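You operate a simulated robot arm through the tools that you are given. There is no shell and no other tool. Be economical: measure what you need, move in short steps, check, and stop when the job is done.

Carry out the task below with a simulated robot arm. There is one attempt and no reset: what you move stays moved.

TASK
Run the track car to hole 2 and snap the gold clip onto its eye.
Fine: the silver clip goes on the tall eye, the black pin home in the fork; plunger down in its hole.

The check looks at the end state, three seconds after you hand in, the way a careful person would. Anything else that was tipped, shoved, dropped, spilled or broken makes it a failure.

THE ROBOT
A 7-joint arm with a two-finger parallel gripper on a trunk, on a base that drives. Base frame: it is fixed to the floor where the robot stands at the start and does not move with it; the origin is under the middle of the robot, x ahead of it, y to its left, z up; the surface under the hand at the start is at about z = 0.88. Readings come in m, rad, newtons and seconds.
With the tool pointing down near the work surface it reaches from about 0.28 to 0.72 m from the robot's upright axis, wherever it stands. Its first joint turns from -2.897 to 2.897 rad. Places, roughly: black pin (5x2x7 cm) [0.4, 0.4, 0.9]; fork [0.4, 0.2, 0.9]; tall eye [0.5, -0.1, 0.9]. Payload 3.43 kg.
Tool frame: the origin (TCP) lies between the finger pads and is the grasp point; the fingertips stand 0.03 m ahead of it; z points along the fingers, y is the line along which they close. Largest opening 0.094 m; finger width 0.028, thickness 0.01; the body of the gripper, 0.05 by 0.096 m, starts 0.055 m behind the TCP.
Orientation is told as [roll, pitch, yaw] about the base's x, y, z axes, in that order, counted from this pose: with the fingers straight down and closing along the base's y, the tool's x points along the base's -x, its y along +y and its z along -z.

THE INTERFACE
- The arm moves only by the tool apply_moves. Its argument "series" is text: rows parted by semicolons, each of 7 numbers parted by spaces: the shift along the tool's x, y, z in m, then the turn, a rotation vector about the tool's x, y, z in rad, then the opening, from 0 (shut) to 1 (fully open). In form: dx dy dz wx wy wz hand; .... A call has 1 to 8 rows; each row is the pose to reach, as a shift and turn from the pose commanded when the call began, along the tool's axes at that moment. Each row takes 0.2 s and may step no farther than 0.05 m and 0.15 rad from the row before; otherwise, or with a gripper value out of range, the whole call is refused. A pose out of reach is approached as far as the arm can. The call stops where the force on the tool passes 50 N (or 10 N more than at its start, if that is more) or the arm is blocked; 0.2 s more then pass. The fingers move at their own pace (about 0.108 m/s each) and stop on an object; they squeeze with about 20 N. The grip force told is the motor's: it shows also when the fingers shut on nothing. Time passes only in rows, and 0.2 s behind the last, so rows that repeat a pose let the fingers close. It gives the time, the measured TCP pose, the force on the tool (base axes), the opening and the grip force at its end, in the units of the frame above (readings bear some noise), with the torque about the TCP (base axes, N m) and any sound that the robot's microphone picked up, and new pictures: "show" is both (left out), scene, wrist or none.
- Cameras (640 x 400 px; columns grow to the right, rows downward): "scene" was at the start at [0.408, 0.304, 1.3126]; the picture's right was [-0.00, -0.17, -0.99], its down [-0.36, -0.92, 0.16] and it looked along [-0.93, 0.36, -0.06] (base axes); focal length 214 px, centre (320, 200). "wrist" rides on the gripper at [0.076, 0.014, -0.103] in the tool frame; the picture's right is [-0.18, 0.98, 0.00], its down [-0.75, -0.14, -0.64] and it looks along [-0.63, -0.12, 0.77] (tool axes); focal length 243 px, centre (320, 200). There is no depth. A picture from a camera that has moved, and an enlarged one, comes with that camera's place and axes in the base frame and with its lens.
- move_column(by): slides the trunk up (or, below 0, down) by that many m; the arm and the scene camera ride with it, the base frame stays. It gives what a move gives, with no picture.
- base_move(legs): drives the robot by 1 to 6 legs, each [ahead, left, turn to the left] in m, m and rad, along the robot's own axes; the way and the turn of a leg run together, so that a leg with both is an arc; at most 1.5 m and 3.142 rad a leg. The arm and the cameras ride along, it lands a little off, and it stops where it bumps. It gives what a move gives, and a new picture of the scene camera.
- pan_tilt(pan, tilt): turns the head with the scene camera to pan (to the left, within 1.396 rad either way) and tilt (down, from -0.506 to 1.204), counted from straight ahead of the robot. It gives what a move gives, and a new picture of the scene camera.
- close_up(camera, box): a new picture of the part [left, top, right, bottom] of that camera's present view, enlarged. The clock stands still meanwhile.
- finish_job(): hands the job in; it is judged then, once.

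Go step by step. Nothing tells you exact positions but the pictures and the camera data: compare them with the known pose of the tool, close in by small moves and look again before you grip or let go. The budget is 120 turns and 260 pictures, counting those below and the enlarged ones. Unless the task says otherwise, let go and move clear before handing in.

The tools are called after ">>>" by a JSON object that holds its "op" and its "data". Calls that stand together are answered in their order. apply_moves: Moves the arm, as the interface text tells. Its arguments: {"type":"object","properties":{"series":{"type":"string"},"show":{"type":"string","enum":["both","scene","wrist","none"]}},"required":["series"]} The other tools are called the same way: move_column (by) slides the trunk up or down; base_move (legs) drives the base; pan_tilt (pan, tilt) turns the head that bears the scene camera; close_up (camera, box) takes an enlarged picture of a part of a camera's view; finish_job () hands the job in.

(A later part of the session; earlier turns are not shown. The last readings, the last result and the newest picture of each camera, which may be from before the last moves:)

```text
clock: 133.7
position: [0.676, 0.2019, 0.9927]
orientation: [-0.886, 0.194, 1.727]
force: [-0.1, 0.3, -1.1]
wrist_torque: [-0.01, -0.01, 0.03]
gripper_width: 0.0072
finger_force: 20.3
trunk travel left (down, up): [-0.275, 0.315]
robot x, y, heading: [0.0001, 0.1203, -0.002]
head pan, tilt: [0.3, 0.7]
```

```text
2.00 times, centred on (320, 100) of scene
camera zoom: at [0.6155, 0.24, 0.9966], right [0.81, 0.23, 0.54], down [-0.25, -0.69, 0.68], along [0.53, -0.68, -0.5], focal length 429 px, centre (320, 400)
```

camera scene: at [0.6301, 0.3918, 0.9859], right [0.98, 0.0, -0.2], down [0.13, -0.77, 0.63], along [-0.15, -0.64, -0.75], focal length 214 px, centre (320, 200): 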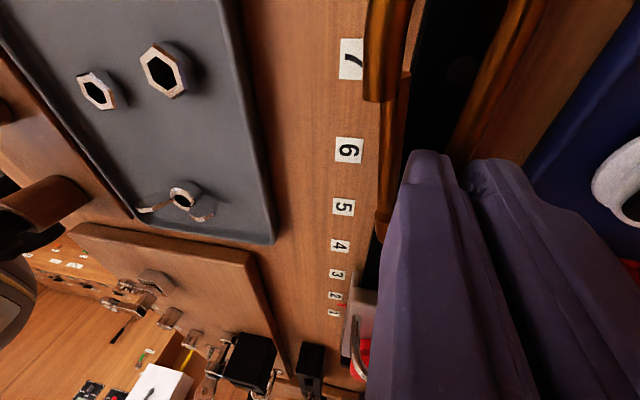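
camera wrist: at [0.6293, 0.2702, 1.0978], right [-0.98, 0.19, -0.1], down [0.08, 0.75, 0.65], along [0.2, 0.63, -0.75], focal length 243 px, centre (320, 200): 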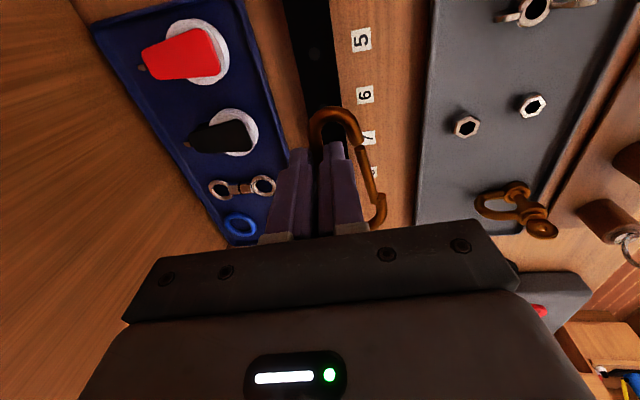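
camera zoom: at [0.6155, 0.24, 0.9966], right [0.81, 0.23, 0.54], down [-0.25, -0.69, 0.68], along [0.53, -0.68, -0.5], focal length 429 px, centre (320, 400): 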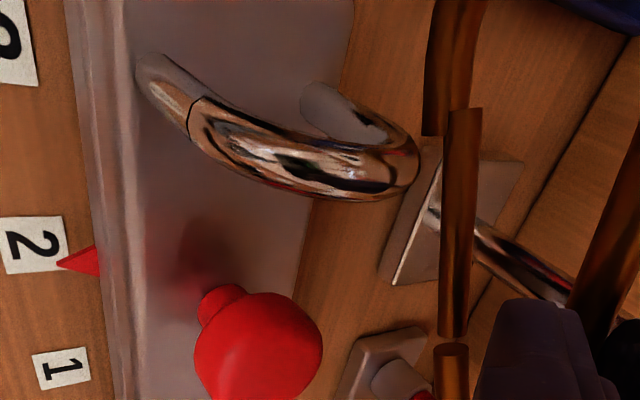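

Not yet linked—it was only starting contact. Shifting 5 mm toward the gate's tip and pushing farther.

>>> {"op": "apply_moves", "data": {"series": "0.005 0.008 0 0 0 0 0;0.005 0.015 0 0 0 0 0;0.005 0.021 0 0 0 0 0;0.005 0.026 0 0 0 0 0", "show": "none"}}

>>> {"op": "close_up", "data": {"camera": "scene", "box": [200, 0, 440, 200]}}

>>> {"op": "close_up", "data": {"camera": "wrist", "box": [240, 60, 480, 260]}}

```text
clock: 134.7
position: [0.6624, 0.1915, 0.9758]
orientation: [-0.888, 0.194, 1.724]
force: [0.6, -0.7, 18.7]
wrist_torque: [0.7, -0.35, -0.06]
gripper_width: 0.009
finger_force: 20.1
trunk travel left (down, up): [-0.275, 0.315]
robot x, y, heading: [0.0021, 0.1197, -0.006]
head pan, tilt: [0.3, 0.7]
```

```text
2.00 times, centred on (320, 100) of scene
camera zoom: at [0.6007, 0.2288, 0.9806], right [0.81, 0.23, 0.55], down [-0.25, -0.69, 0.67], along [0.54, -0.68, -0.5], focal length 429 px, centre (320, 400)
```

zoom: 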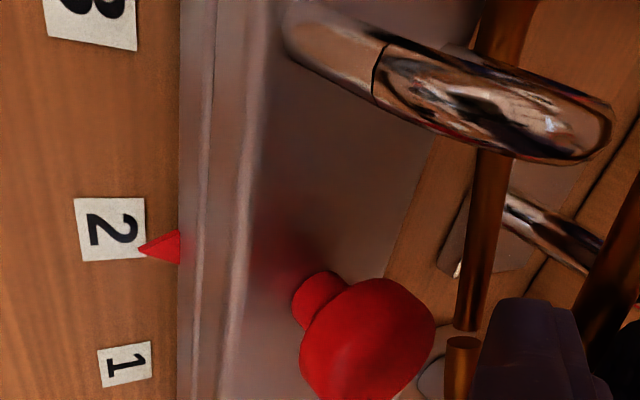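

```text
2.00 times, centred on (360, 160) of wrist
camera zoom: at [0.5842, 0.1142, 1.044], right [-0.62, -0.06, -0.78], down [-0.53, 0.77, 0.36], along [0.58, 0.64, -0.51], focal length 485 px, centre (240, 280)
```

zoom: 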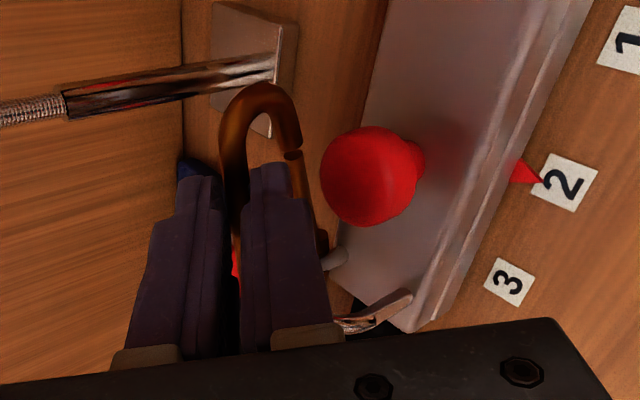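

>>> {"op": "apply_moves", "data": {"series": "0 -0.006 0 0 0 0 0;0 -0.012 0 0 0 0 0;0 -0.018 0 0 0 0 0", "show": "none"}}

>>> {"op": "apply_moves", "data": {"series": "0 -0.005 0 0 0 0 0;0 -0.01 0 0 0 0 0", "show": "none"}}

>>> {"op": "close_up", "data": {"camera": "scene", "box": [200, 0, 440, 200]}}

```text
clock: 135.5
position: [0.6729, 0.1951, 0.9893]
orientation: [-0.885, 0.196, 1.728]
force: [0.1, -0.3, -1.0]
wrist_torque: [-0.04, -0.01, 0.0]
gripper_width: 0.0069
finger_force: 20.1
trunk travel left (down, up): [-0.275, 0.315]
robot x, y, heading: [-0.0021, 0.1189, 0.0]
head pan, tilt: [0.3, 0.7]
```

```text
clock: 136.1
position: [0.6794, 0.198, 0.9966]
orientation: [-0.887, 0.193, 1.726]
force: [-0.1, -0.1, -0.6]
wrist_torque: [-0.03, 0.02, -0.01]
gripper_width: 0.0068
finger_force: 19.9
trunk travel left (down, up): [-0.275, 0.315]
robot x, y, heading: [0.0002, 0.1213, -0.004]
head pan, tilt: [0.3, 0.7]
```

```text
2.00 times, centred on (320, 100) of scene
camera zoom: at [0.6182, 0.236, 0.9996], right [0.81, 0.23, 0.54], down [-0.25, -0.69, 0.67], along [0.53, -0.68, -0.5], focal length 429 px, centre (320, 400)
```

zoom: 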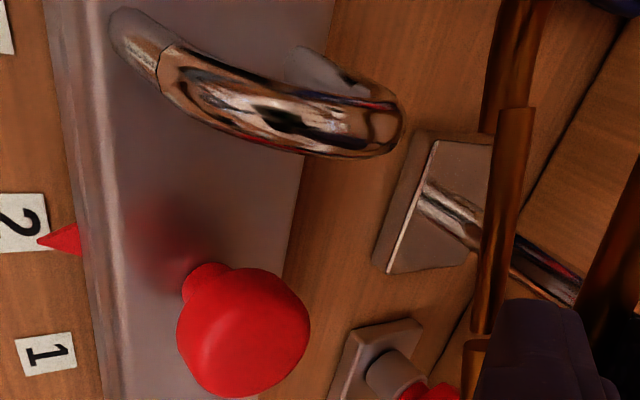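

The clip has now rotated so its gate faces nearly straight down, which is actually the better attitude. One look to measure it.

>>> {"op": "close_up", "data": {"camera": "wrist", "box": [240, 60, 480, 260]}}

```text
2.00 times, centred on (360, 160) of wrist
camera zoom: at [0.6021, 0.1214, 1.0631], right [-0.62, -0.06, -0.78], down [-0.53, 0.77, 0.36], along [0.58, 0.64, -0.51], focal length 485 px, centre (240, 280)
```

zoom: 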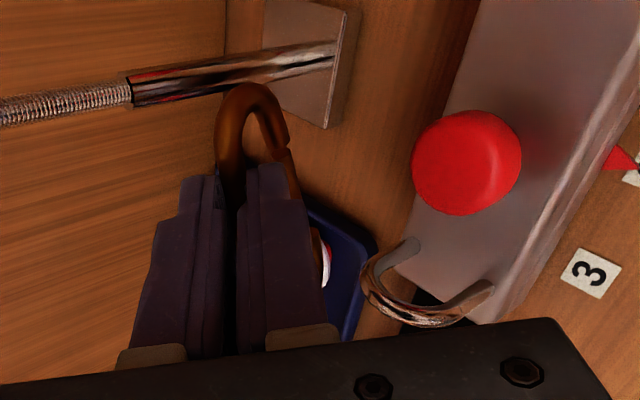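

>>> {"op": "apply_moves", "data": {"series": "0.0068 -0.0264 -0.0218 0 0 0 0;0.003 -0.0113 -0.0414 0 0 0 0;-0.0009 0.0038 -0.061 0 0 0 0;-0.0039 0.0153 -0.0515 0 0 0 0", "show": "none"}}

>>> {"op": "close_up", "data": {"camera": "wrist", "box": [240, 60, 480, 260]}}

>>> {"op": "close_up", "data": {"camera": "scene", "box": [200, 0, 600, 260]}}

```text
clock: 137.1
position: [0.6306, 0.199, 1.0158]
orientation: [-0.886, 0.195, 1.726]
force: [0.8, 0.2, -1.2]
wrist_torque: [0.0, 0.04, -0.01]
gripper_width: 0.007
finger_force: 20.1
trunk travel left (down, up): [-0.275, 0.315]
robot x, y, heading: [-0.0041, 0.1174, -0.003]
head pan, tilt: [0.3, 0.7]
```

```text
2.00 times, centred on (360, 160) of wrist
camera zoom: at [0.5531, 0.1211, 1.0832], right [-0.62, -0.06, -0.78], down [-0.53, 0.77, 0.36], along [0.58, 0.64, -0.51], focal length 485 px, centre (240, 280)
```

zoom: 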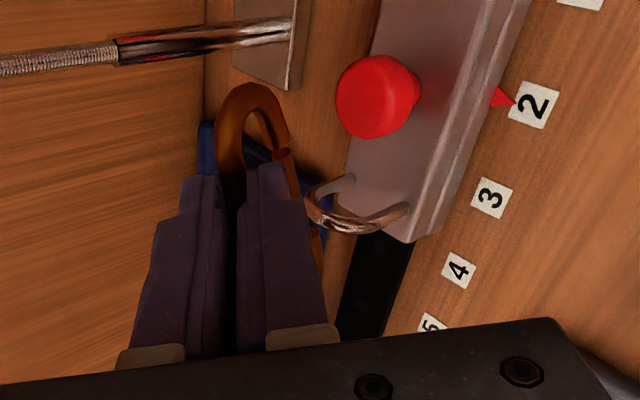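

```text
1.54 times, centred on (400, 130) of scene
camera zoom: at [0.5693, 0.2356, 1.0197], right [0.81, 0.23, 0.54], down [-0.25, -0.69, 0.67], along [0.53, -0.68, -0.5], focal length 330 px, centre (197, 308)
```

zoom: 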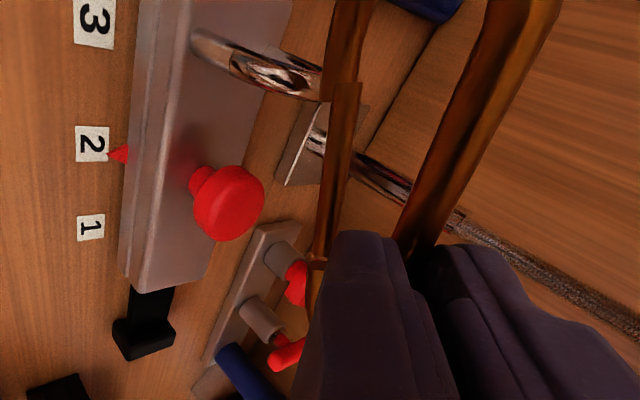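

>>> {"op": "apply_moves", "data": {"series": "0 0.0056 0.0083 0 0 0 0;0 0.009 0.0133 0 0 0 0;0 0.0123 0.0183 0 0 0 0;0 0.0151 0.0224 0 0 0 0", "show": "none"}}

>>> {"op": "close_up", "data": {"camera": "wrist", "box": [240, 60, 480, 260]}}

>>> {"op": "close_up", "data": {"camera": "scene", "box": [200, 0, 440, 200]}}

```text
clock: 138.1
position: [0.6372, 0.1932, 0.9913]
orientation: [-0.887, 0.196, 1.723]
force: [-7.6, -1.8, 10.5]
wrist_torque: [0.28, 0.09, 0.18]
gripper_width: 0.0075
finger_force: 19.3
trunk travel left (down, up): [-0.275, 0.315]
robot x, y, heading: [-0.0043, 0.1195, 0.003]
head pan, tilt: [0.3, 0.7]
```

```text
2.00 times, centred on (360, 160) of wrist
camera zoom: at [0.559, 0.1168, 1.0585], right [-0.62, -0.06, -0.78], down [-0.53, 0.77, 0.36], along [0.58, 0.64, -0.51], focal length 485 px, centre (240, 280)
```

zoom: 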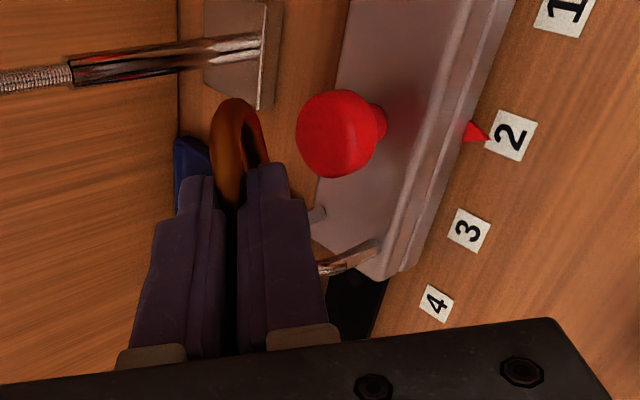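

```text
2.00 times, centred on (320, 100) of scene
camera zoom: at [0.5752, 0.2312, 0.9949], right [0.81, 0.23, 0.54], down [-0.25, -0.69, 0.67], along [0.53, -0.68, -0.5], focal length 429 px, centre (320, 400)
```

zoom: 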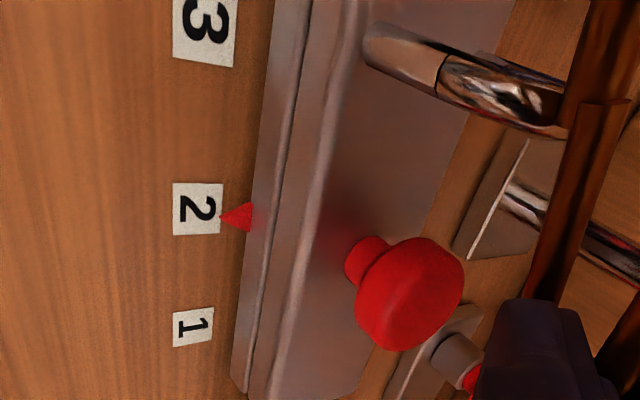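

The bar is on the collar's end and slightly on the near shoulder. Backing up, shifting 9 mm toward the hinge and 6 mm forward, then pressing straight down.

>>> {"op": "apply_moves", "data": {"series": "0.0029 -0.0113 -0.0093 0 0 0 0;-0.0052 -0.0149 -0.0046 0 0 0 0;-0.0071 -0.0073 0.0016 0 0 0 0;-0.0081 -0.0036 0.0047 0 0 0 0;-0.0091 0.0002 0.0078 0 0 0 0;-0.0101 0.004 0.0109 0 0 0 0", "show": "none"}}

>>> {"op": "close_up", "data": {"camera": "scene", "box": [200, 0, 480, 200]}}

```text
clock: 139.5
position: [0.6416, 0.2038, 0.9776]
orientation: [-0.886, 0.195, 1.728]
force: [0.4, -0.1, 0.6]
wrist_torque: [0.02, -0.02, 0.01]
gripper_width: 0.0072
finger_force: 20.2
trunk travel left (down, up): [-0.275, 0.315]
robot x, y, heading: [-0.0013, 0.1194, 0.006]
head pan, tilt: [0.3, 0.7]
```

```text
2.00 times, centred on (340, 100) of scene
camera zoom: at [0.5813, 0.2417, 0.9816], right [0.81, 0.23, 0.54], down [-0.25, -0.69, 0.68], along [0.53, -0.68, -0.5], focal length 429 px, centre (280, 400)
```

zoom: 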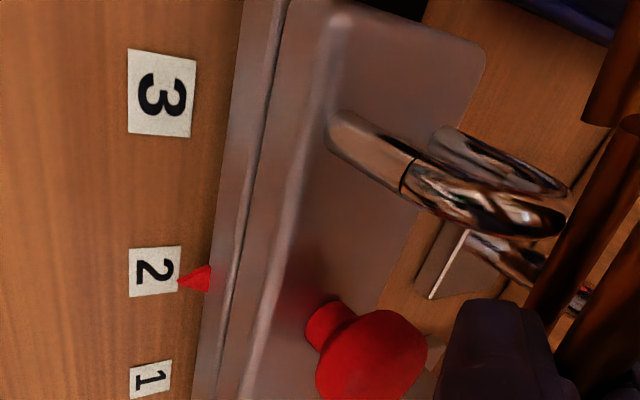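

>>> {"op": "apply_moves", "data": {"series": "0.0048 -0.0188 -0.0156 0 0 0 0;0.0097 -0.0377 -0.0311 0 0 0.12 0;0.0097 -0.0377 -0.0311 0 0 0.25 0", "show": "none"}}

>>> {"op": "apply_moves", "data": {"series": "0 0 0 -0.14 0 0 0;0 0 0 -0.28 0 0 0;0 0 0 -0.4 0 0 0", "show": "none"}}

>>> {"op": "close_up", "data": {"camera": "wrist", "box": [220, 40, 460, 240]}}

>>> {"op": "close_up", "data": {"camera": "scene", "box": [240, 0, 560, 260]}}

```text
clock: 140.3
position: [0.6429, 0.2035, 1.0276]
orientation: [-0.901, -0.002, 1.568]
force: [0.6, -0.9, -0.7]
wrist_torque: [-0.01, -0.01, -0.04]
gripper_width: 0.0071
finger_force: 20.3
trunk travel left (down, up): [-0.275, 0.315]
robot x, y, heading: [0.0011, 0.1233, 0.0]
head pan, tilt: [0.3, 0.7]
```

```text
clock: 141.1
position: [0.6413, 0.2033, 1.0275]
orientation: [-0.499, 0.001, 1.569]
force: [-0.3, 0.1, -0.7]
wrist_torque: [0.0, 0.03, -0.02]
gripper_width: 0.0071
finger_force: 19.4
trunk travel left (down, up): [-0.275, 0.315]
robot x, y, heading: [-0.0019, 0.1179, 0.005]
head pan, tilt: [0.3, 0.7]
```

```text
2.00 times, centred on (340, 140) of wrist
camera zoom: at [0.5802, 0.1268, 1.111], right [-0.86, 0.19, -0.47], down [-0.18, 0.75, 0.63], along [0.47, 0.63, -0.62], focal length 485 px, centre (280, 320)
```

zoom: 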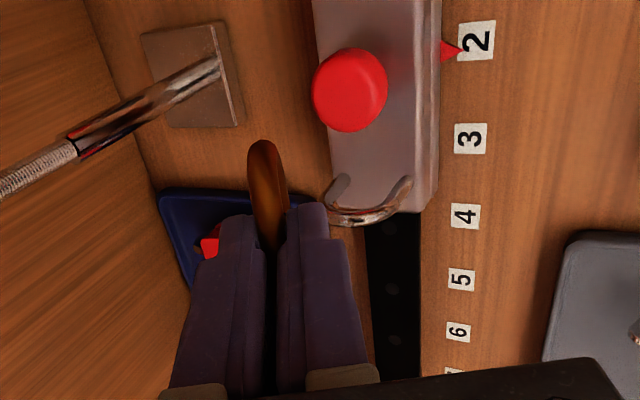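

```text
1.54 times, centred on (400, 130) of scene
camera zoom: at [0.5958, 0.2478, 1.0604], right [0.98, 0.0, 0.2], down [-0.13, -0.76, 0.63], along [0.15, -0.64, -0.75], focal length 330 px, centre (197, 308)
```

zoom: 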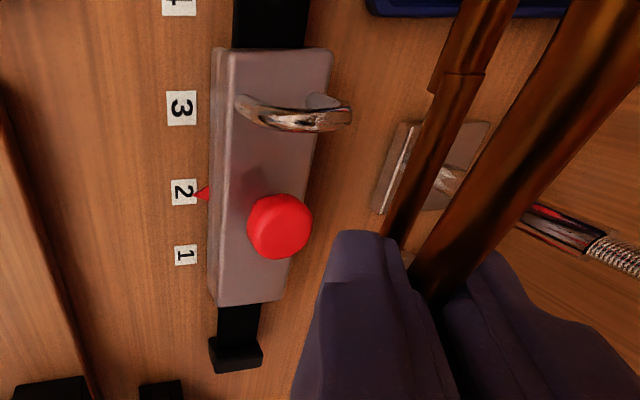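

The clip is now in line with the fingers, gate facing away — the ideal attitude. Staging above the arch with a slight nose-up tilt, then pressing along the fingers.

>>> {"op": "apply_moves", "data": {"series": "0 0.015 -0.008 0 0.1 0 0;-0.002 0.0287 -0.012 0 0.2 0 0;-0.0037 0.0287 -0.0035 0 0.2 0 0", "show": "none"}}

>>> {"op": "apply_moves", "data": {"series": "0 0 0.008 0 0 0 0;0 0 0.014 0 0 0 0;0 0 0.019 0 0 0 0", "show": "none"}}

>>> {"op": "close_up", "data": {"camera": "scene", "box": [200, 0, 480, 220]}}

```text
clock: 141.9
position: [0.6147, 0.2057, 1.0183]
orientation: [-0.508, 0.174, 1.47]
force: [-0.6, 0.2, -0.6]
wrist_torque: [0.01, 0.04, -0.01]
gripper_width: 0.0068
finger_force: 19.7
trunk travel left (down, up): [-0.275, 0.315]
robot x, y, heading: [0.0026, 0.1206, 0.002]
head pan, tilt: [0.3, 0.7]
```

```text
clock: 142.7
position: [0.6244, 0.2032, 1.0011]
orientation: [-0.508, 0.176, 1.472]
force: [0.4, 0.2, -0.2]
wrist_torque: [-0.07, -0.03, -0.03]
gripper_width: 0.0069
finger_force: 19.5
trunk travel left (down, up): [-0.275, 0.315]
robot x, y, heading: [-0.0007, 0.1246, 0.007]
head pan, tilt: [0.3, 0.7]
```

```text
1.82 times, centred on (340, 110) of scene
camera zoom: at [0.5825, 0.2577, 1.0242], right [0.98, -0.06, 0.2], down [-0.2, -0.63, 0.75], along [0.08, -0.78, -0.62], focal length 390 px, centre (284, 364)
```

zoom: 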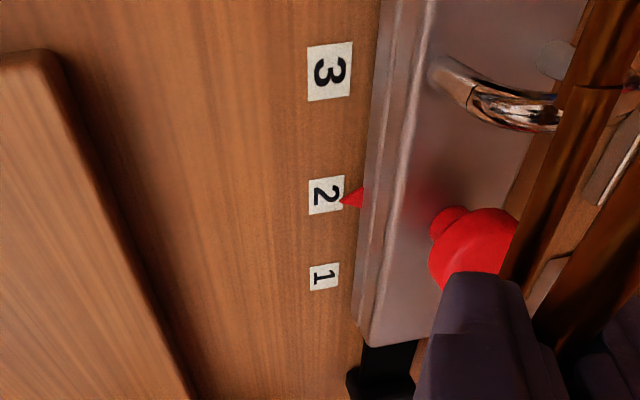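

>>> {"op": "apply_moves", "data": {"series": "0 0 0.006 0 0 0 0;0 0 0.011 0 0 0 0;0 0 0.015 0 0 0 0", "show": "none"}}

>>> {"op": "close_up", "data": {"camera": "scene", "box": [240, 0, 480, 200]}}

>>> {"op": "close_up", "data": {"camera": "wrist", "box": [240, 40, 440, 220]}}

```text
clock: 143.5
position: [0.6305, 0.2018, 0.9894]
orientation: [-0.509, 0.176, 1.472]
force: [-0.5, 4.8, 2.5]
wrist_torque: [0.28, -0.02, 0.13]
gripper_width: 0.0072
finger_force: 19.7
trunk travel left (down, up): [-0.275, 0.315]
robot x, y, heading: [-0.0026, 0.1154, -0.001]
head pan, tilt: [0.3, 0.7]
```

```text
2.00 times, centred on (360, 100) of scene
camera zoom: at [0.5894, 0.2561, 1.0126], right [0.98, -0.06, 0.2], down [-0.2, -0.63, 0.75], along [0.08, -0.78, -0.63], focal length 429 px, centre (240, 400)
```

zoom: 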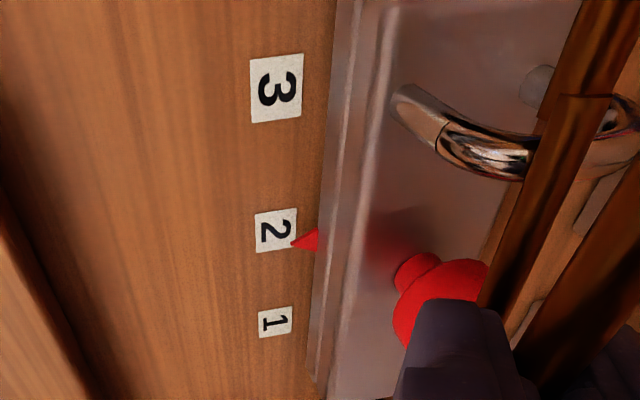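

```text
2.22 times, centred on (340, 130) of wrist
camera zoom: at [0.5628, 0.1481, 1.0835], right [-0.84, 0.18, -0.5], down [-0.11, 0.87, 0.49], along [0.53, 0.47, -0.71], focal length 539 px, centre (276, 356)
```

zoom: 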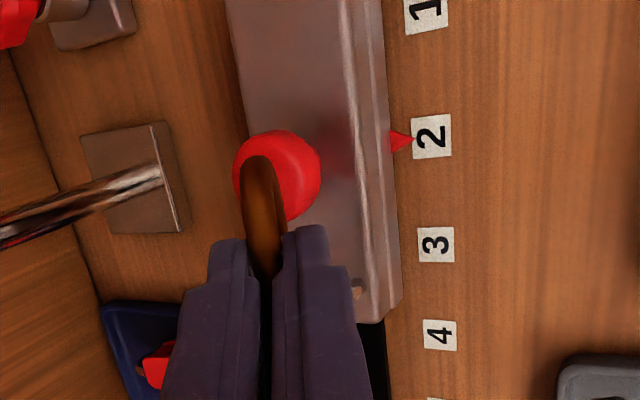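

>>> {"op": "apply_moves", "data": {"series": "0.0 0 0.004 0 0.1 0 0;0.0 0 0.009 0 0.2 0 0;0 0 0.014 0 0.2 0 0;0 0 0.018 0 0.2 0 0", "show": "none"}}

>>> {"op": "close_up", "data": {"camera": "scene", "box": [240, 0, 520, 220]}}

```text
clock: 144.5
position: [0.6394, 0.1968, 0.9724]
orientation: [-0.537, 0.35, 1.366]
force: [-0.5, -0.6, 1.7]
wrist_torque: [-0.03, -0.01, 0.01]
gripper_width: 0.0073
finger_force: 20.0
trunk travel left (down, up): [-0.275, 0.315]
robot x, y, heading: [0.0021, 0.1182, -0.002]
head pan, tilt: [0.3, 0.7]
```

```text
1.82 times, centred on (380, 110) of scene
camera zoom: at [0.6036, 0.2573, 0.9861], right [0.97, -0.12, 0.22], down [-0.25, -0.46, 0.85], along [0.0, -0.88, -0.48], focal length 390 px, centre (211, 364)
```

zoom: 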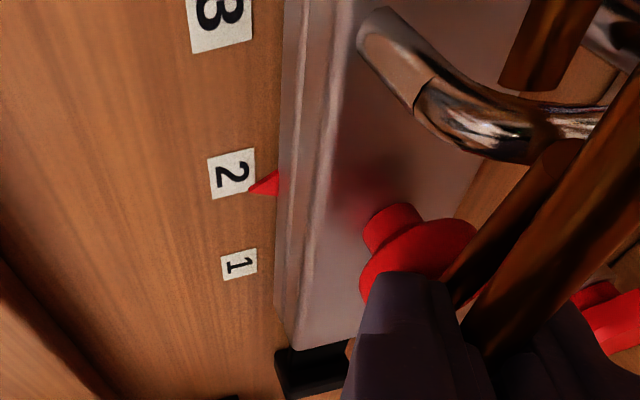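

The bar is right in the open gate, between the gate tip and the collar. Pushing on and sliding the bar into the wide end.

>>> {"op": "apply_moves", "data": {"series": "0.003 0 0.004 0 0 0 0;0.007 0 0.007 0 0 0 0;0.012 0 0.008 0 0 0 0;0.017 0 0.008 0 0 0 0", "show": "none"}}

>>> {"op": "close_up", "data": {"camera": "scene", "box": [240, 0, 520, 220]}}

```text
clock: 145.5
position: [0.6393, 0.1771, 0.973]
orientation: [-0.536, 0.349, 1.369]
force: [-2.6, 2.5, 3.4]
wrist_torque: [0.18, 0.01, 0.11]
gripper_width: 0.0071
finger_force: 19.6
trunk travel left (down, up): [-0.275, 0.315]
robot x, y, heading: [-0.0025, 0.1168, 0.002]
head pan, tilt: [0.3, 0.7]
```

```text
1.82 times, centred on (380, 110) of scene
camera zoom: at [0.6031, 0.2373, 0.9857], right [0.97, -0.12, 0.22], down [-0.25, -0.46, 0.85], along [0.0, -0.88, -0.48], focal length 390 px, centre (211, 364)
```

zoom: 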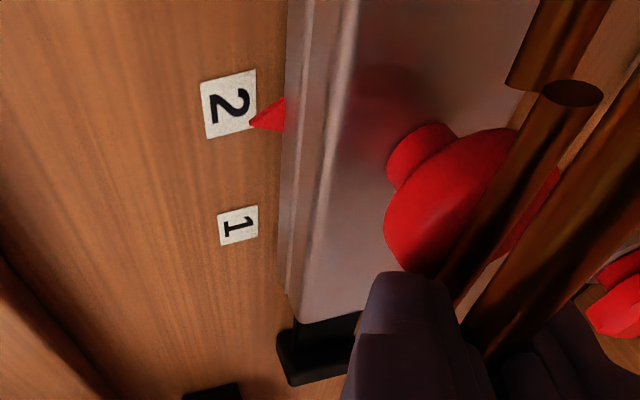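

>>> {"op": "pan_tilt", "data": {"pan": 0.3, "tilt": 0.4}}

>>> {"op": "close_up", "data": {"camera": "scene", "box": [280, 40, 520, 240]}}

```text
clock: 146.3
position: [0.6404, 0.1777, 0.9735]
orientation: [-0.536, 0.349, 1.369]
force: [-0.5, -0.8, 0.8]
wrist_torque: [0.01, 0.0, -0.01]
gripper_width: 0.0072
finger_force: 20.1
trunk travel left (down, up): [-0.275, 0.315]
robot x, y, heading: [-0.0023, 0.1216, -0.0]
head pan, tilt: [0.3, 0.4]
camera scene: at [0.6104, 0.2593, 0.9699], right [0.97, -0.12, 0.22], down [-0.24, -0.7, 0.67], along [0.08, -0.7, -0.71], focal length 214 px, centre (320, 200)
```

scene: 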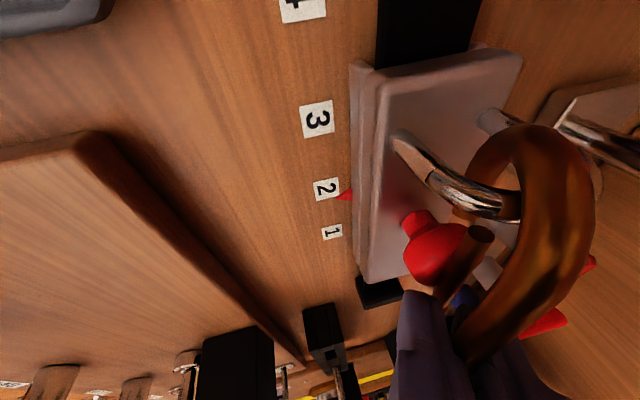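

```text
2.00 times, centred on (400, 140) of scene
camera zoom: at [0.6104, 0.2593, 0.9699], right [0.97, -0.12, 0.22], down [-0.24, -0.7, 0.67], along [0.08, -0.7, -0.71], focal length 429 px, centre (160, 320)
```

zoom: 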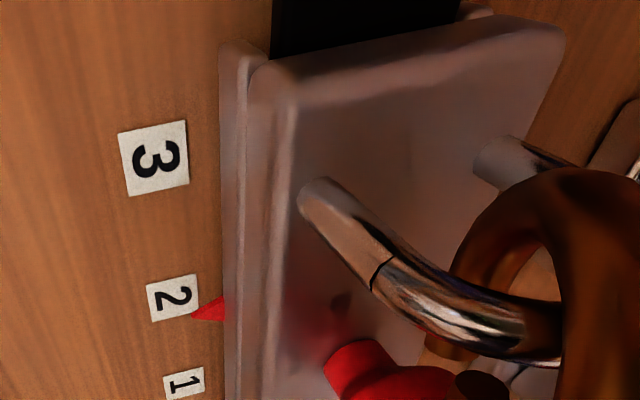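

The arch now runs through the clip's wide end—the gold clip is on. Releasing and backing away, then leveling the hand.

>>> {"op": "apply_moves", "data": {"series": "0 0 0 0 0 0 0.15;0 0 0 0 0 0 0.25;0 0 -0.02 0 0 0 0.25;0 0 -0.06 0 0 0 0.25;0 0 -0.1 0 -0.13 0 0.25;0 0 -0.12 0 -0.26 0 0.25;0 0 -0.13 0 -0.4 0 0.25", "show": "none"}}

>>> {"op": "apply_moves", "data": {"series": "0.03 0.02 0 -0.14 0 0 0.3;0.065 0.03 0 -0.28 0 0 0.4;0.1 0.03 0 -0.42 0 0 0.4;0.14 0.03 0 -0.5 0 0 0.4", "show": "wrist"}}

```text
clock: 147.9
position: [0.5821, 0.2281, 1.0768]
orientation: [-0.502, -0.001, 1.57]
force: [-0.3, -0.4, 0.0]
wrist_torque: [-0.01, 0.0, 0.01]
gripper_width: 0.0236
finger_force: 0.1
trunk travel left (down, up): [-0.275, 0.315]
robot x, y, heading: [-0.0012, 0.118, 0.002]
head pan, tilt: [0.3, 0.4]
```

```text
clock: 148.9
position: [0.5568, 0.0873, 1.0613]
orientation: [0.002, -0.001, 1.567]
force: [-0.6, 0.0, 0.8]
wrist_torque: [0.0, 0.01, 0.04]
gripper_width: 0.038
finger_force: 0.1
trunk travel left (down, up): [-0.275, 0.315]
robot x, y, heading: [-0.0003, 0.1187, -0.0]
head pan, tilt: [0.3, 0.4]
camera wrist: at [0.5415, 0.0103, 1.1637], right [-0.98, 0.19, 0.0], down [0.14, 0.75, 0.64], along [0.12, 0.63, -0.77], focal length 243 px, centre (320, 200)
```

wrist: 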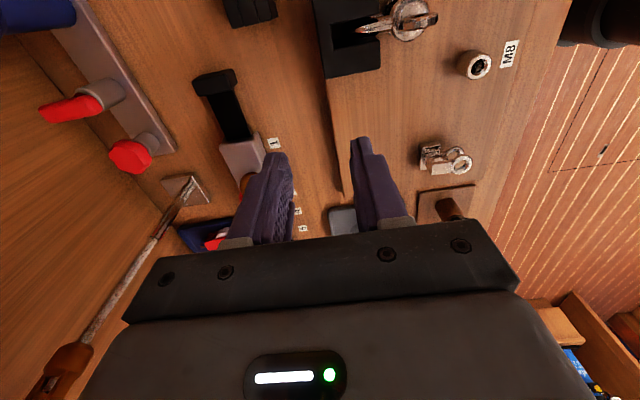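

>>> {"op": "apply_moves", "data": {"series": "0.043 -0.008 -0.012 0 0 0 0.4;0.086 -0.016 -0.019 0 0 0 0.4;0.128 -0.025 -0.019 0 0 0 0.4;0.17 -0.034 -0.019 0 0 0 0.4;0.2113 -0.042 -0.019 0 0 0 0.4", "show": "none"}}

>>> {"op": "pan_tilt", "data": {"pan": 0, "tilt": 0.45}}

```text
clock: 150.1
position: [0.5951, -0.1238, 1.082]
orientation: [-0.001, 0.0, 1.57]
force: [0.7, 0.0, -0.3]
wrist_torque: [0.0, -0.01, 0.01]
gripper_width: 0.0374
finger_force: 0.1
trunk travel left (down, up): [-0.275, 0.315]
robot x, y, heading: [-0.0022, 0.1207, 0.0]
head pan, tilt: [0.3, 0.4]
```

```text
clock: 150.9
position: [0.5958, -0.1225, 1.082]
orientation: [0.001, 0.001, 1.569]
force: [-1.1, 0.6, -0.5]
wrist_torque: [-0.01, -0.01, 0.01]
gripper_width: 0.0375
finger_force: 0.1
trunk travel left (down, up): [-0.275, 0.315]
robot x, y, heading: [0.0002, 0.1189, 0.003]
head pan, tilt: [0.0, 0.45]
camera scene: at [0.5949, -0.0555, 1.1218], right [1.0, 0.0, 0.0], down [0.0, -0.9, 0.43], along [0.0, -0.43, -0.9], focal length 214 px, centre (320, 200)
```

scene: 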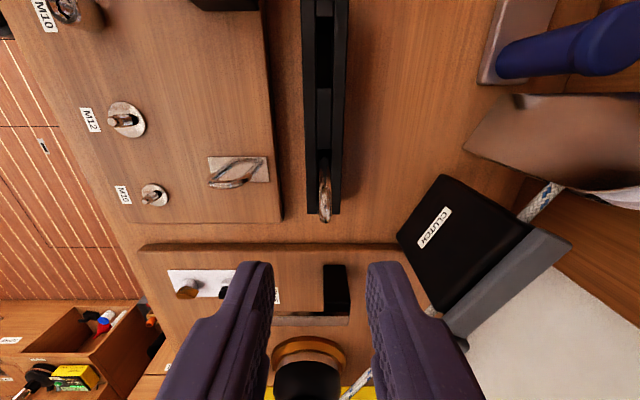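

Silver's narrow end is on top at about (0.598,-0.12,0.99). Descending centered, gripping and lifting.

>>> {"op": "apply_moves", "data": {"series": "-0.0015 -0.0025 0.04 0 0 0 0.4;-0.0015 -0.0025 0.07 0 0 0 0.4;-0.0015 -0.0025 0.083 0 0 0 0.4;-0.0015 -0.0025 0.083 0 0 0 0.1;-0.0015 -0.0025 0.083 0 0 0 0;-0.0015 -0.0025 0.083 0 0 0 0;-0.0015 -0.0025 0.05 0 0 0 0;-0.0015 -0.0025 0.01 0 0 0 0", "show": "scene"}}

```text
clock: 152.7
position: [0.5972, -0.1225, 1.0721]
orientation: [0.0, -0.001, 1.571]
force: [0.0, 0.2, -1.0]
wrist_torque: [-0.01, -0.02, 0.05]
gripper_width: 0.0085
finger_force: 20.2
trunk travel left (down, up): [-0.275, 0.315]
robot x, y, heading: [0.003, 0.1226, -0.003]
head pan, tilt: [0.0, 0.45]
camera scene: at [0.5973, -0.0551, 1.112], right [1.0, 0.0, 0.0], down [0.0, -0.9, 0.43], along [0.0, -0.43, -0.9], focal length 214 px, centre (320, 200)
```

scene: 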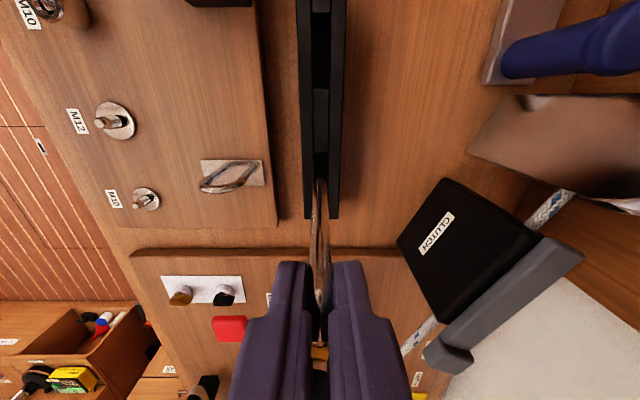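

Silver is out. Moving over the tall eye with a 0.7 rad roll so its gate faces the eye's bar.

>>> {"op": "apply_moves", "data": {"series": "0 0.02 -0.01 0 -0.14 0 0;0.004 0.04 -0.01 0 -0.28 0 0;0.008 0.06 0 0 -0.42 0 0;0.012 0.075 0.01 0 -0.56 0 0;0.0157 0.0872 0.022 0 -0.7 0 0", "show": "wrist"}}

>>> {"op": "close_up", "data": {"camera": "wrist", "box": [220, 0, 440, 200]}}

>>> {"op": "close_up", "data": {"camera": "scene", "box": [200, 120, 440, 340]}}

```text
clock: 153.9
position: [0.5138, -0.1363, 1.0489]
orientation: [-0.003, -0.704, 1.571]
force: [0.3, 0.1, -1.6]
wrist_torque: [-0.02, 0.02, -0.01]
gripper_width: 0.0086
finger_force: 19.7
trunk travel left (down, up): [-0.275, 0.315]
robot x, y, heading: [-0.001, 0.1194, -0.003]
head pan, tilt: [0.0, 0.45]
camera wrist: at [0.4989, -0.2614, 1.0771], right [-0.98, 0.14, 0.12], down [0.14, 0.16, 0.98], along [0.12, 0.98, -0.18], focal length 243 px, centre (320, 200)
```

wrist: 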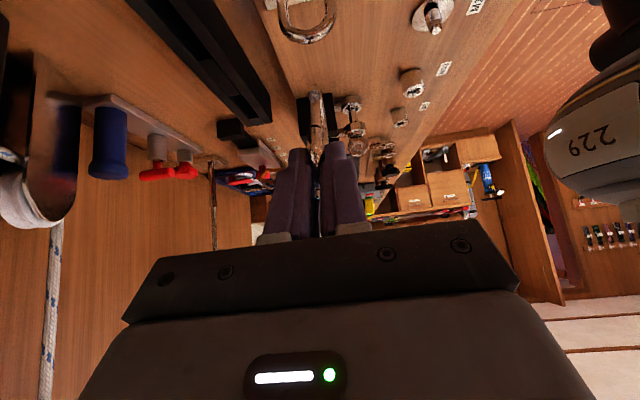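

```text
2.00 times, centred on (330, 100) of wrist
camera zoom: at [0.4989, -0.2614, 1.0771], right [-0.98, 0.14, 0.12], down [0.14, 0.16, 0.98], along [0.12, 0.98, -0.18], focal length 485 px, centre (300, 400)
```

zoom: 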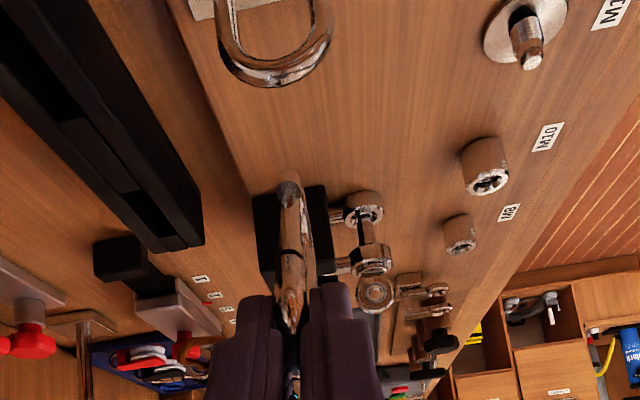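

```text
1.82 times, centred on (320, 230) of scene
camera zoom: at [0.5124, -0.1108, 1.1231], right [1.0, 0.0, 0.0], down [0.0, -0.97, -0.25], along [0.0, 0.25, -0.97], focal length 390 px, centre (320, 146)
```

zoom: 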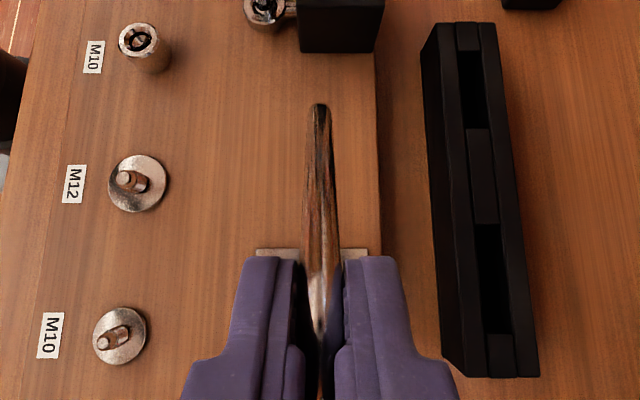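

>>> {"op": "apply_moves", "data": {"series": "0 0.0023 0.0234 0 0 0 0;0.0204 0.0023 0.0234 0 0 0 0;0.031 0.0023 0.0234 0 0 0 0;0.038 0.0023 0.0234 0 0 0 0;0.045 0.0023 0.0234 0 0 0 0;0.051 0.0023 0.0234 0 0 0 0", "show": "none"}}

>>> {"op": "close_up", "data": {"camera": "wrist", "box": [220, 0, 420, 160]}}

>>> {"op": "close_up", "data": {"camera": "scene", "box": [240, 120, 400, 300]}}

```text
clock: 155.3
position: [0.51, -0.1598, 0.9984]
orientation: [-0.001, -0.701, 1.567]
force: [0.7, 0.8, 0.9]
wrist_torque: [0.06, -0.04, -0.02]
gripper_width: 0.0089
finger_force: 20.5
trunk travel left (down, up): [-0.275, 0.315]
robot x, y, heading: [-0.0017, 0.1258, -0.001]
head pan, tilt: [0.0, 0.45]
```

```text
2.50 times, centred on (320, 80) of wrist
camera zoom: at [0.4959, -0.2849, 1.0277], right [-0.98, 0.14, 0.12], down [0.14, 0.16, 0.98], along [0.12, 0.98, -0.18], focal length 606 px, centre (320, 500)
```

zoom: 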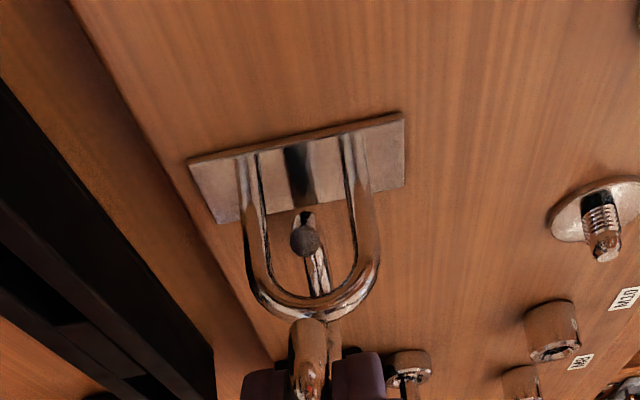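

```text
2.22 times, centred on (320, 210) of scene
camera zoom: at [0.5096, -0.1342, 1.0734], right [1.0, 0.0, 0.0], down [0.0, -0.97, -0.25], along [0.0, 0.25, -0.97], focal length 477 px, centre (320, 178)
```

zoom: 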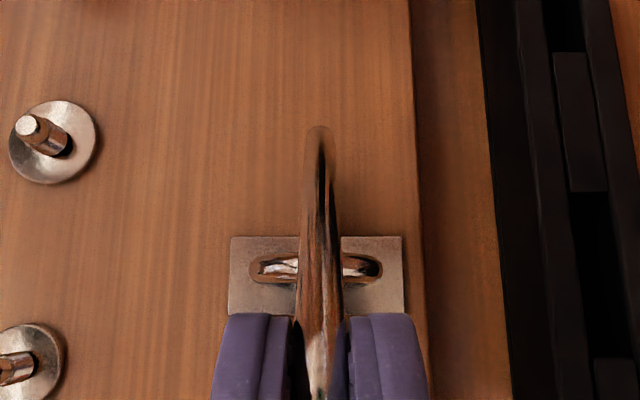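

The collar is through the arch and the bar is inside the open gate. Pulling back along the clip so the bar seats in the wide end and the gate closes.

>>> {"op": "apply_moves", "data": {"series": "0.003 0 -0.008 0 0 0 0;0.003 0 -0.015 0 0 0 0;0.003 0 -0.021 0 0 0 0", "show": "none"}}

>>> {"op": "close_up", "data": {"camera": "wrist", "box": [220, 0, 420, 160]}}

```text
clock: 156.1
position: [0.509, -0.1765, 1.0135]
orientation: [0.001, -0.702, 1.568]
force: [-0.3, 1.1, 0.6]
wrist_torque: [0.02, 0.01, 0.02]
gripper_width: 0.0086
finger_force: 19.5
trunk travel left (down, up): [-0.275, 0.315]
robot x, y, heading: [-0.0003, 0.123, -0.0]
head pan, tilt: [0.0, 0.45]
```

```text
2.50 times, centred on (320, 80) of wrist
camera zoom: at [0.4956, -0.3007, 1.0425], right [-0.98, 0.14, 0.12], down [0.14, 0.16, 0.98], along [0.12, 0.98, -0.18], focal length 606 px, centre (320, 500)
```

zoom: 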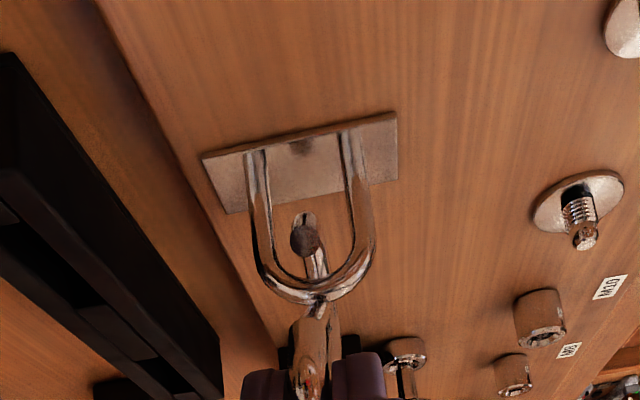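

>>> {"op": "apply_moves", "data": {"series": "0 0 -0.004 0 0 0 0;0 0 -0.008 0 0 0 0;0 0 -0.011 0 0 0 0", "show": "none"}}

>>> {"op": "close_up", "data": {"camera": "wrist", "box": [260, 40, 380, 160]}}

```text
clock: 156.9
position: [0.5104, -0.1839, 1.0222]
orientation: [0.0, -0.699, 1.569]
force: [-0.3, 0.2, -1.4]
wrist_torque: [-0.02, 0.0, 0.01]
gripper_width: 0.0089
finger_force: 20.1
trunk travel left (down, up): [-0.275, 0.315]
robot x, y, heading: [-0.0014, 0.12, 0.004]
head pan, tilt: [0.0, 0.45]
```

```text
3.33 times, centred on (320, 100) of wrist
camera zoom: at [0.4959, -0.3079, 1.0506], right [-0.98, 0.14, 0.12], down [0.14, 0.16, 0.98], along [0.12, 0.98, -0.18], focal length 809 px, centre (320, 533)
```

zoom: 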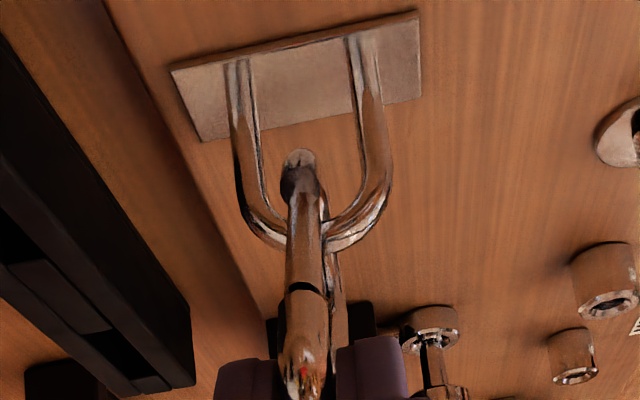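

Gate closed with the arch captured—the silver clip is on the tall eye. Releasing, backing away, then heading to the black pin.

>>> {"op": "apply_moves", "data": {"series": "0 0 0 0 0 0 0.15;0 0 0 0 0 0 0.3;0 0 -0.03 0 0 0 0.3;0 0 -0.07 0 0 0 0.3;0 0 -0.1 0 0 0 0.3", "show": "none"}}

>>> {"op": "apply_moves", "data": {"series": "0 0 0 0 0.14 0 0.5;0 0 0 0 0.28 0 0.5;0 0 0 0 0.42 0 0.5;0 0 0 0 0.56 0 0.5;0 0 0 0 0.7 0 0.5", "show": "none"}}

>>> {"op": "apply_moves", "data": {"series": "-0.044 0.011 0 0 0 0.15 0.5;-0.088 0.022 0 0 0 0.3 0.5;-0.131 0.034 0 0 0 0.45 0.5;-0.175 0.045 0 0 0 0.6 0.5;-0.219 0.056 0 0 0 0.75 0.5;-0.263 0.067 0 0 0 0.9 0.5;-0.306 0.079 0 0 0 1.05 0.5;-0.35 0.09 0 0 0 1.2 0.5", "show": "none"}}

>>> {"op": "apply_moves", "data": {"series": "-0.012 0.039 0.005 0 0 0.12 0.5;-0.024 0.078 0.01 0 0 0.24 0.5;-0.036 0.116 0.015 0 0 0.37 0.5;-0.048 0.155 0.02 0 0 0.37 0.5;-0.06 0.194 0.025 0 0 0.37 0.5;-0.073 0.233 0.03 0 0 0.37 0.5;-0.085 0.271 0.035 0 0 0.37 0.5;-0.0967 0.31 0.04 0 0 0.37 0.5", "show": "wrist"}}

>>> {"op": "pan_tilt", "data": {"pan": 0, "tilt": 0.5}}

```text
clock: 158.1
position: [0.5097, -0.2481, 1.0951]
orientation: [-0.002, -0.7, 1.57]
force: [0.3, -0.1, 0.7]
wrist_torque: [-0.01, -0.02, 0.01]
gripper_width: 0.028
finger_force: 0.1
trunk travel left (down, up): [-0.275, 0.315]
robot x, y, heading: [0.0023, 0.1206, -0.005]
head pan, tilt: [0.0, 0.45]
```

```text
clock: 159.3
position: [0.5108, -0.2473, 1.0982]
orientation: [-0.001, 0.002, 1.57]
force: [0.0, 0.5, 0.2]
wrist_torque: [0.01, -0.03, 0.01]
gripper_width: 0.0471
finger_force: 0.0
trunk travel left (down, up): [-0.275, 0.315]
robot x, y, heading: [-0.0023, 0.1213, 0.002]
head pan, tilt: [0.0, 0.45]
```

```text
clock: 161.1
position: [0.421, 0.1038, 1.0973]
orientation: [-0.003, 0.0, 0.367]
force: [-0.4, -0.4, 0.3]
wrist_torque: [-0.02, -0.03, 0.0]
gripper_width: 0.0473
finger_force: 0.0
trunk travel left (down, up): [-0.275, 0.315]
robot x, y, heading: [-0.0056, 0.1178, 0.004]
head pan, tilt: [0.0, 0.45]
```

```text
clock: 162.9
position: [0.3998, 0.4304, 1.0565]
orientation: [0.0, 0.0, -0.001]
force: [0.1, 0.2, 0.0]
wrist_torque: [-0.01, 0.02, 0.02]
gripper_width: 0.047
finger_force: 0.1
trunk travel left (down, up): [-0.275, 0.315]
robot x, y, heading: [-0.002, 0.12, -0.003]
head pan, tilt: [0.0, 0.45]
camera wrist: at [0.3228, 0.4456, 1.1597], right [0.19, 0.98, 0.0], down [0.75, -0.14, 0.64], along [0.63, -0.12, -0.77], focal length 243 px, centre (320, 200)
```

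wrist: 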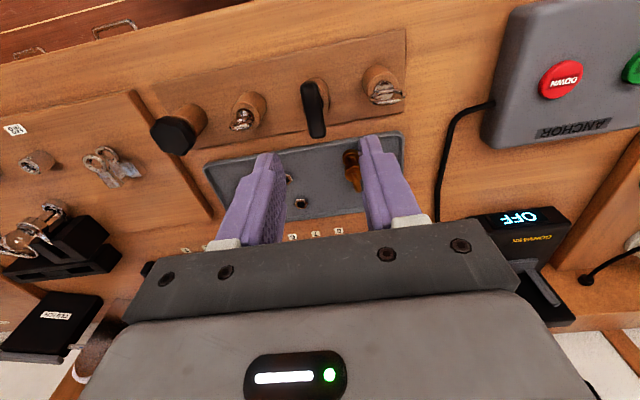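

```text
clock: 163.6
position: [0.3991, 0.4291, 1.0575]
orientation: [0.002, 0.0, -0.003]
force: [0.3, 0.2, -1.0]
wrist_torque: [-0.02, 0.0, 0.02]
gripper_width: 0.0469
finger_force: 0.0
trunk travel left (down, up): [-0.275, 0.315]
robot x, y, heading: [-0.0028, 0.12, -0.003]
head pan, tilt: [0.0, 0.499]
camera scene: at [0.4622, 0.4284, 1.0982], right [0.0, -1.0, 0.0], down [-0.88, 0.0, 0.48], along [-0.48, 0.0, -0.88], focal length 214 px, centre (320, 200)
```

scene: 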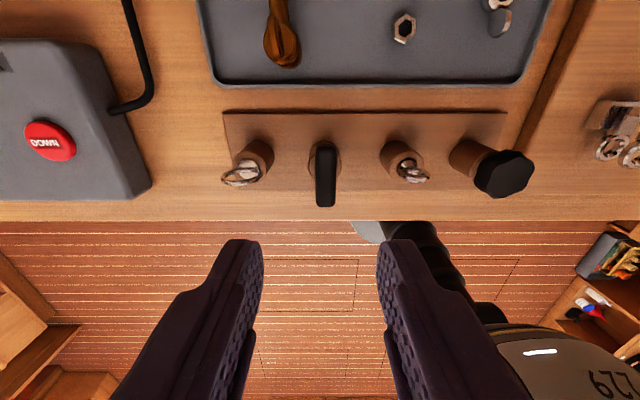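

Black T-handle is at about (0.398,0.425,0.938). Descending, gripping and drawing it straight up.

>>> {"op": "apply_moves", "data": {"series": "0.0014 -0.0038 0.045 0 0 0 0.5;0.0014 -0.0038 0.085 0 0 0 0.5;0.0014 -0.0038 0.1 0 0 0 0.5;0.0014 -0.0038 0.1 0 0 0 0.2;0.0014 -0.0038 0.1 0 0 0 0;0.0014 -0.0038 0.1 0 0 0 0;0.0014 -0.0038 0.07 0 0 0 0;0.0014 -0.0038 0.03 0 0 0 0", "show": "scene"}}

```text
clock: 165.3
position: [0.4, 0.4236, 1.0275]
orientation: [0.0, 0.0, -0.003]
force: [0.1, -0.4, 0.0]
wrist_torque: [0.02, 0.0, -0.02]
gripper_width: 0.0151
finger_force: 19.6
trunk travel left (down, up): [-0.275, 0.315]
robot x, y, heading: [-0.0013, 0.1225, 0.003]
head pan, tilt: [0.0, 0.499]
camera scene: at [0.4627, 0.4228, 1.0683], right [0.0, -1.0, 0.0], down [-0.88, 0.0, 0.48], along [-0.48, 0.0, -0.88], focal length 214 px, centre (320, 200)
```

scene: 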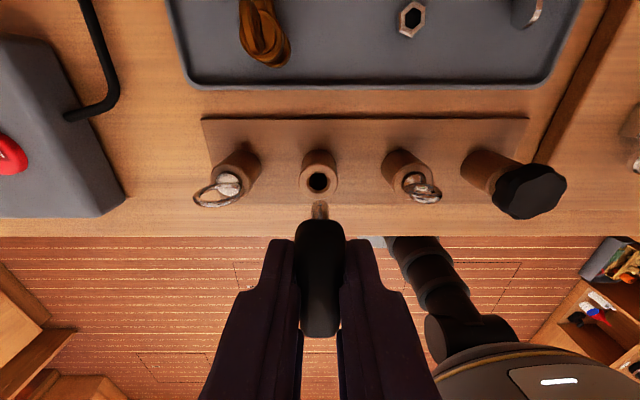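

>>> {"op": "apply_moves", "data": {"series": "0 -0.04 -0.01 0 0 0 0;0 -0.08 -0.0125 0 0 0 0;-0.003 -0.12 -0.0125 0 0 0 0;-0.006 -0.16 -0.0125 0 0 0 0;-0.01 -0.2 -0.0125 0 0 0 0;-0.013 -0.2416 -0.0125 0 0 0 0", "show": "none"}}

>>> {"op": "close_up", "data": {"camera": "scene", "box": [240, 120, 400, 260]}}

>>> {"op": "close_up", "data": {"camera": "wrist", "box": [240, 40, 400, 180]}}

```text
clock: 166.8
position: [0.4083, 0.1804, 1.0408]
orientation: [0.001, -0.001, -0.001]
force: [0.7, -0.9, -0.3]
wrist_torque: [0.04, -0.01, -0.02]
gripper_width: 0.015
finger_force: 20.0
trunk travel left (down, up): [-0.275, 0.315]
robot x, y, heading: [0.0015, 0.1183, 0.003]
head pan, tilt: [0.0, 0.499]
```

```text
2.86 times, centred on (320, 190) of scene
camera zoom: at [0.4721, 0.1793, 1.0806], right [0.0, -1.0, 0.0], down [-0.88, 0.0, 0.48], along [-0.48, 0.0, -0.88], focal length 613 px, centre (320, 229)
```

zoom: 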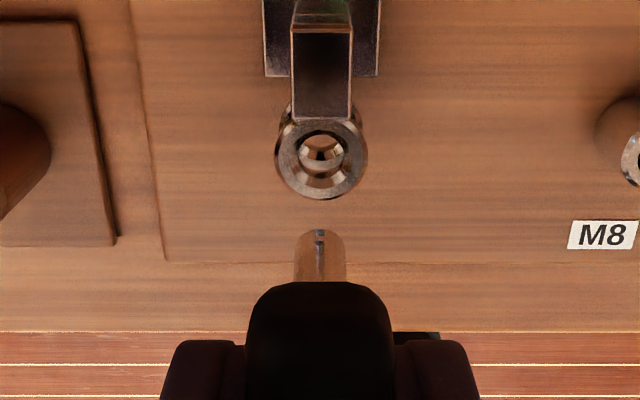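

```text
2.86 times, centred on (320, 110) of wrist
camera zoom: at [0.3329, 0.1948, 1.1423], right [0.18, 0.98, 0.0], down [0.75, -0.14, 0.64], along [0.63, -0.12, -0.77], focal length 693 px, centre (320, 457)
```

zoom: 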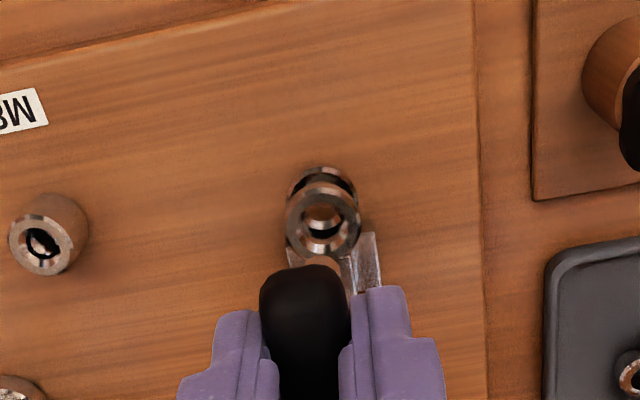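

Pin is aligned with the fork in y; the upper ring is at about (0.413,0.180,0.932). Shifting 4.5 mm forward and lowering to just above the ring to compare.

>>> {"op": "apply_moves", "data": {"series": "-0.0045 0 0.012 0 0 0 0;-0.0045 0 0.022 0 0 0 0;-0.0045 0 0.028 0 0 0 0", "show": "none"}}

>>> {"op": "close_up", "data": {"camera": "scene", "box": [260, 150, 380, 250]}}

>>> {"op": "close_up", "data": {"camera": "wrist", "box": [260, 60, 380, 180]}}

```text
clock: 167.6
position: [0.4147, 0.1824, 1.013]
orientation: [0.001, 0.0, -0.002]
force: [0.3, -0.2, -0.1]
wrist_torque: [0.02, 0.0, 0.01]
gripper_width: 0.0149
finger_force: 19.9
trunk travel left (down, up): [-0.275, 0.315]
robot x, y, heading: [-0.0016, 0.1168, -0.004]
head pan, tilt: [0.0, 0.499]
```

```text
4.00 times, centred on (320, 200) of scene
camera zoom: at [0.4778, 0.1799, 1.0532], right [0.0, -1.0, 0.0], down [-0.88, 0.0, 0.48], along [-0.48, 0.0, -0.88], focal length 858 px, centre (320, 200)
```

zoom: 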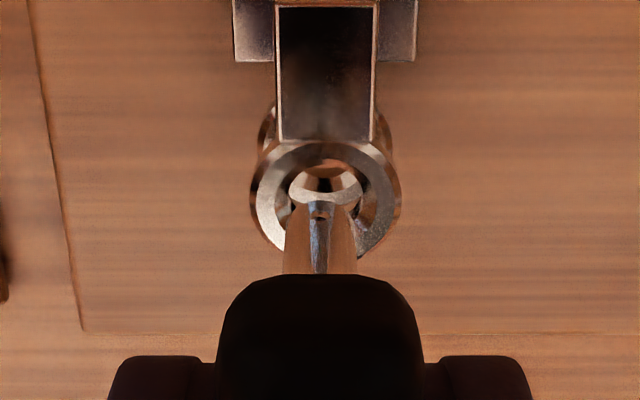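

```text
3.33 times, centred on (320, 120) of wrist
camera zoom: at [0.3386, 0.1956, 1.115], right [0.19, 0.98, 0.0], down [0.75, -0.14, 0.64], along [0.63, -0.12, -0.77], focal length 809 px, centre (320, 467)
```

zoom: 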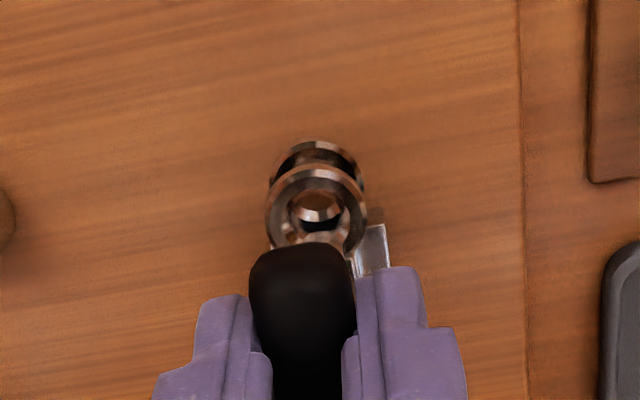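

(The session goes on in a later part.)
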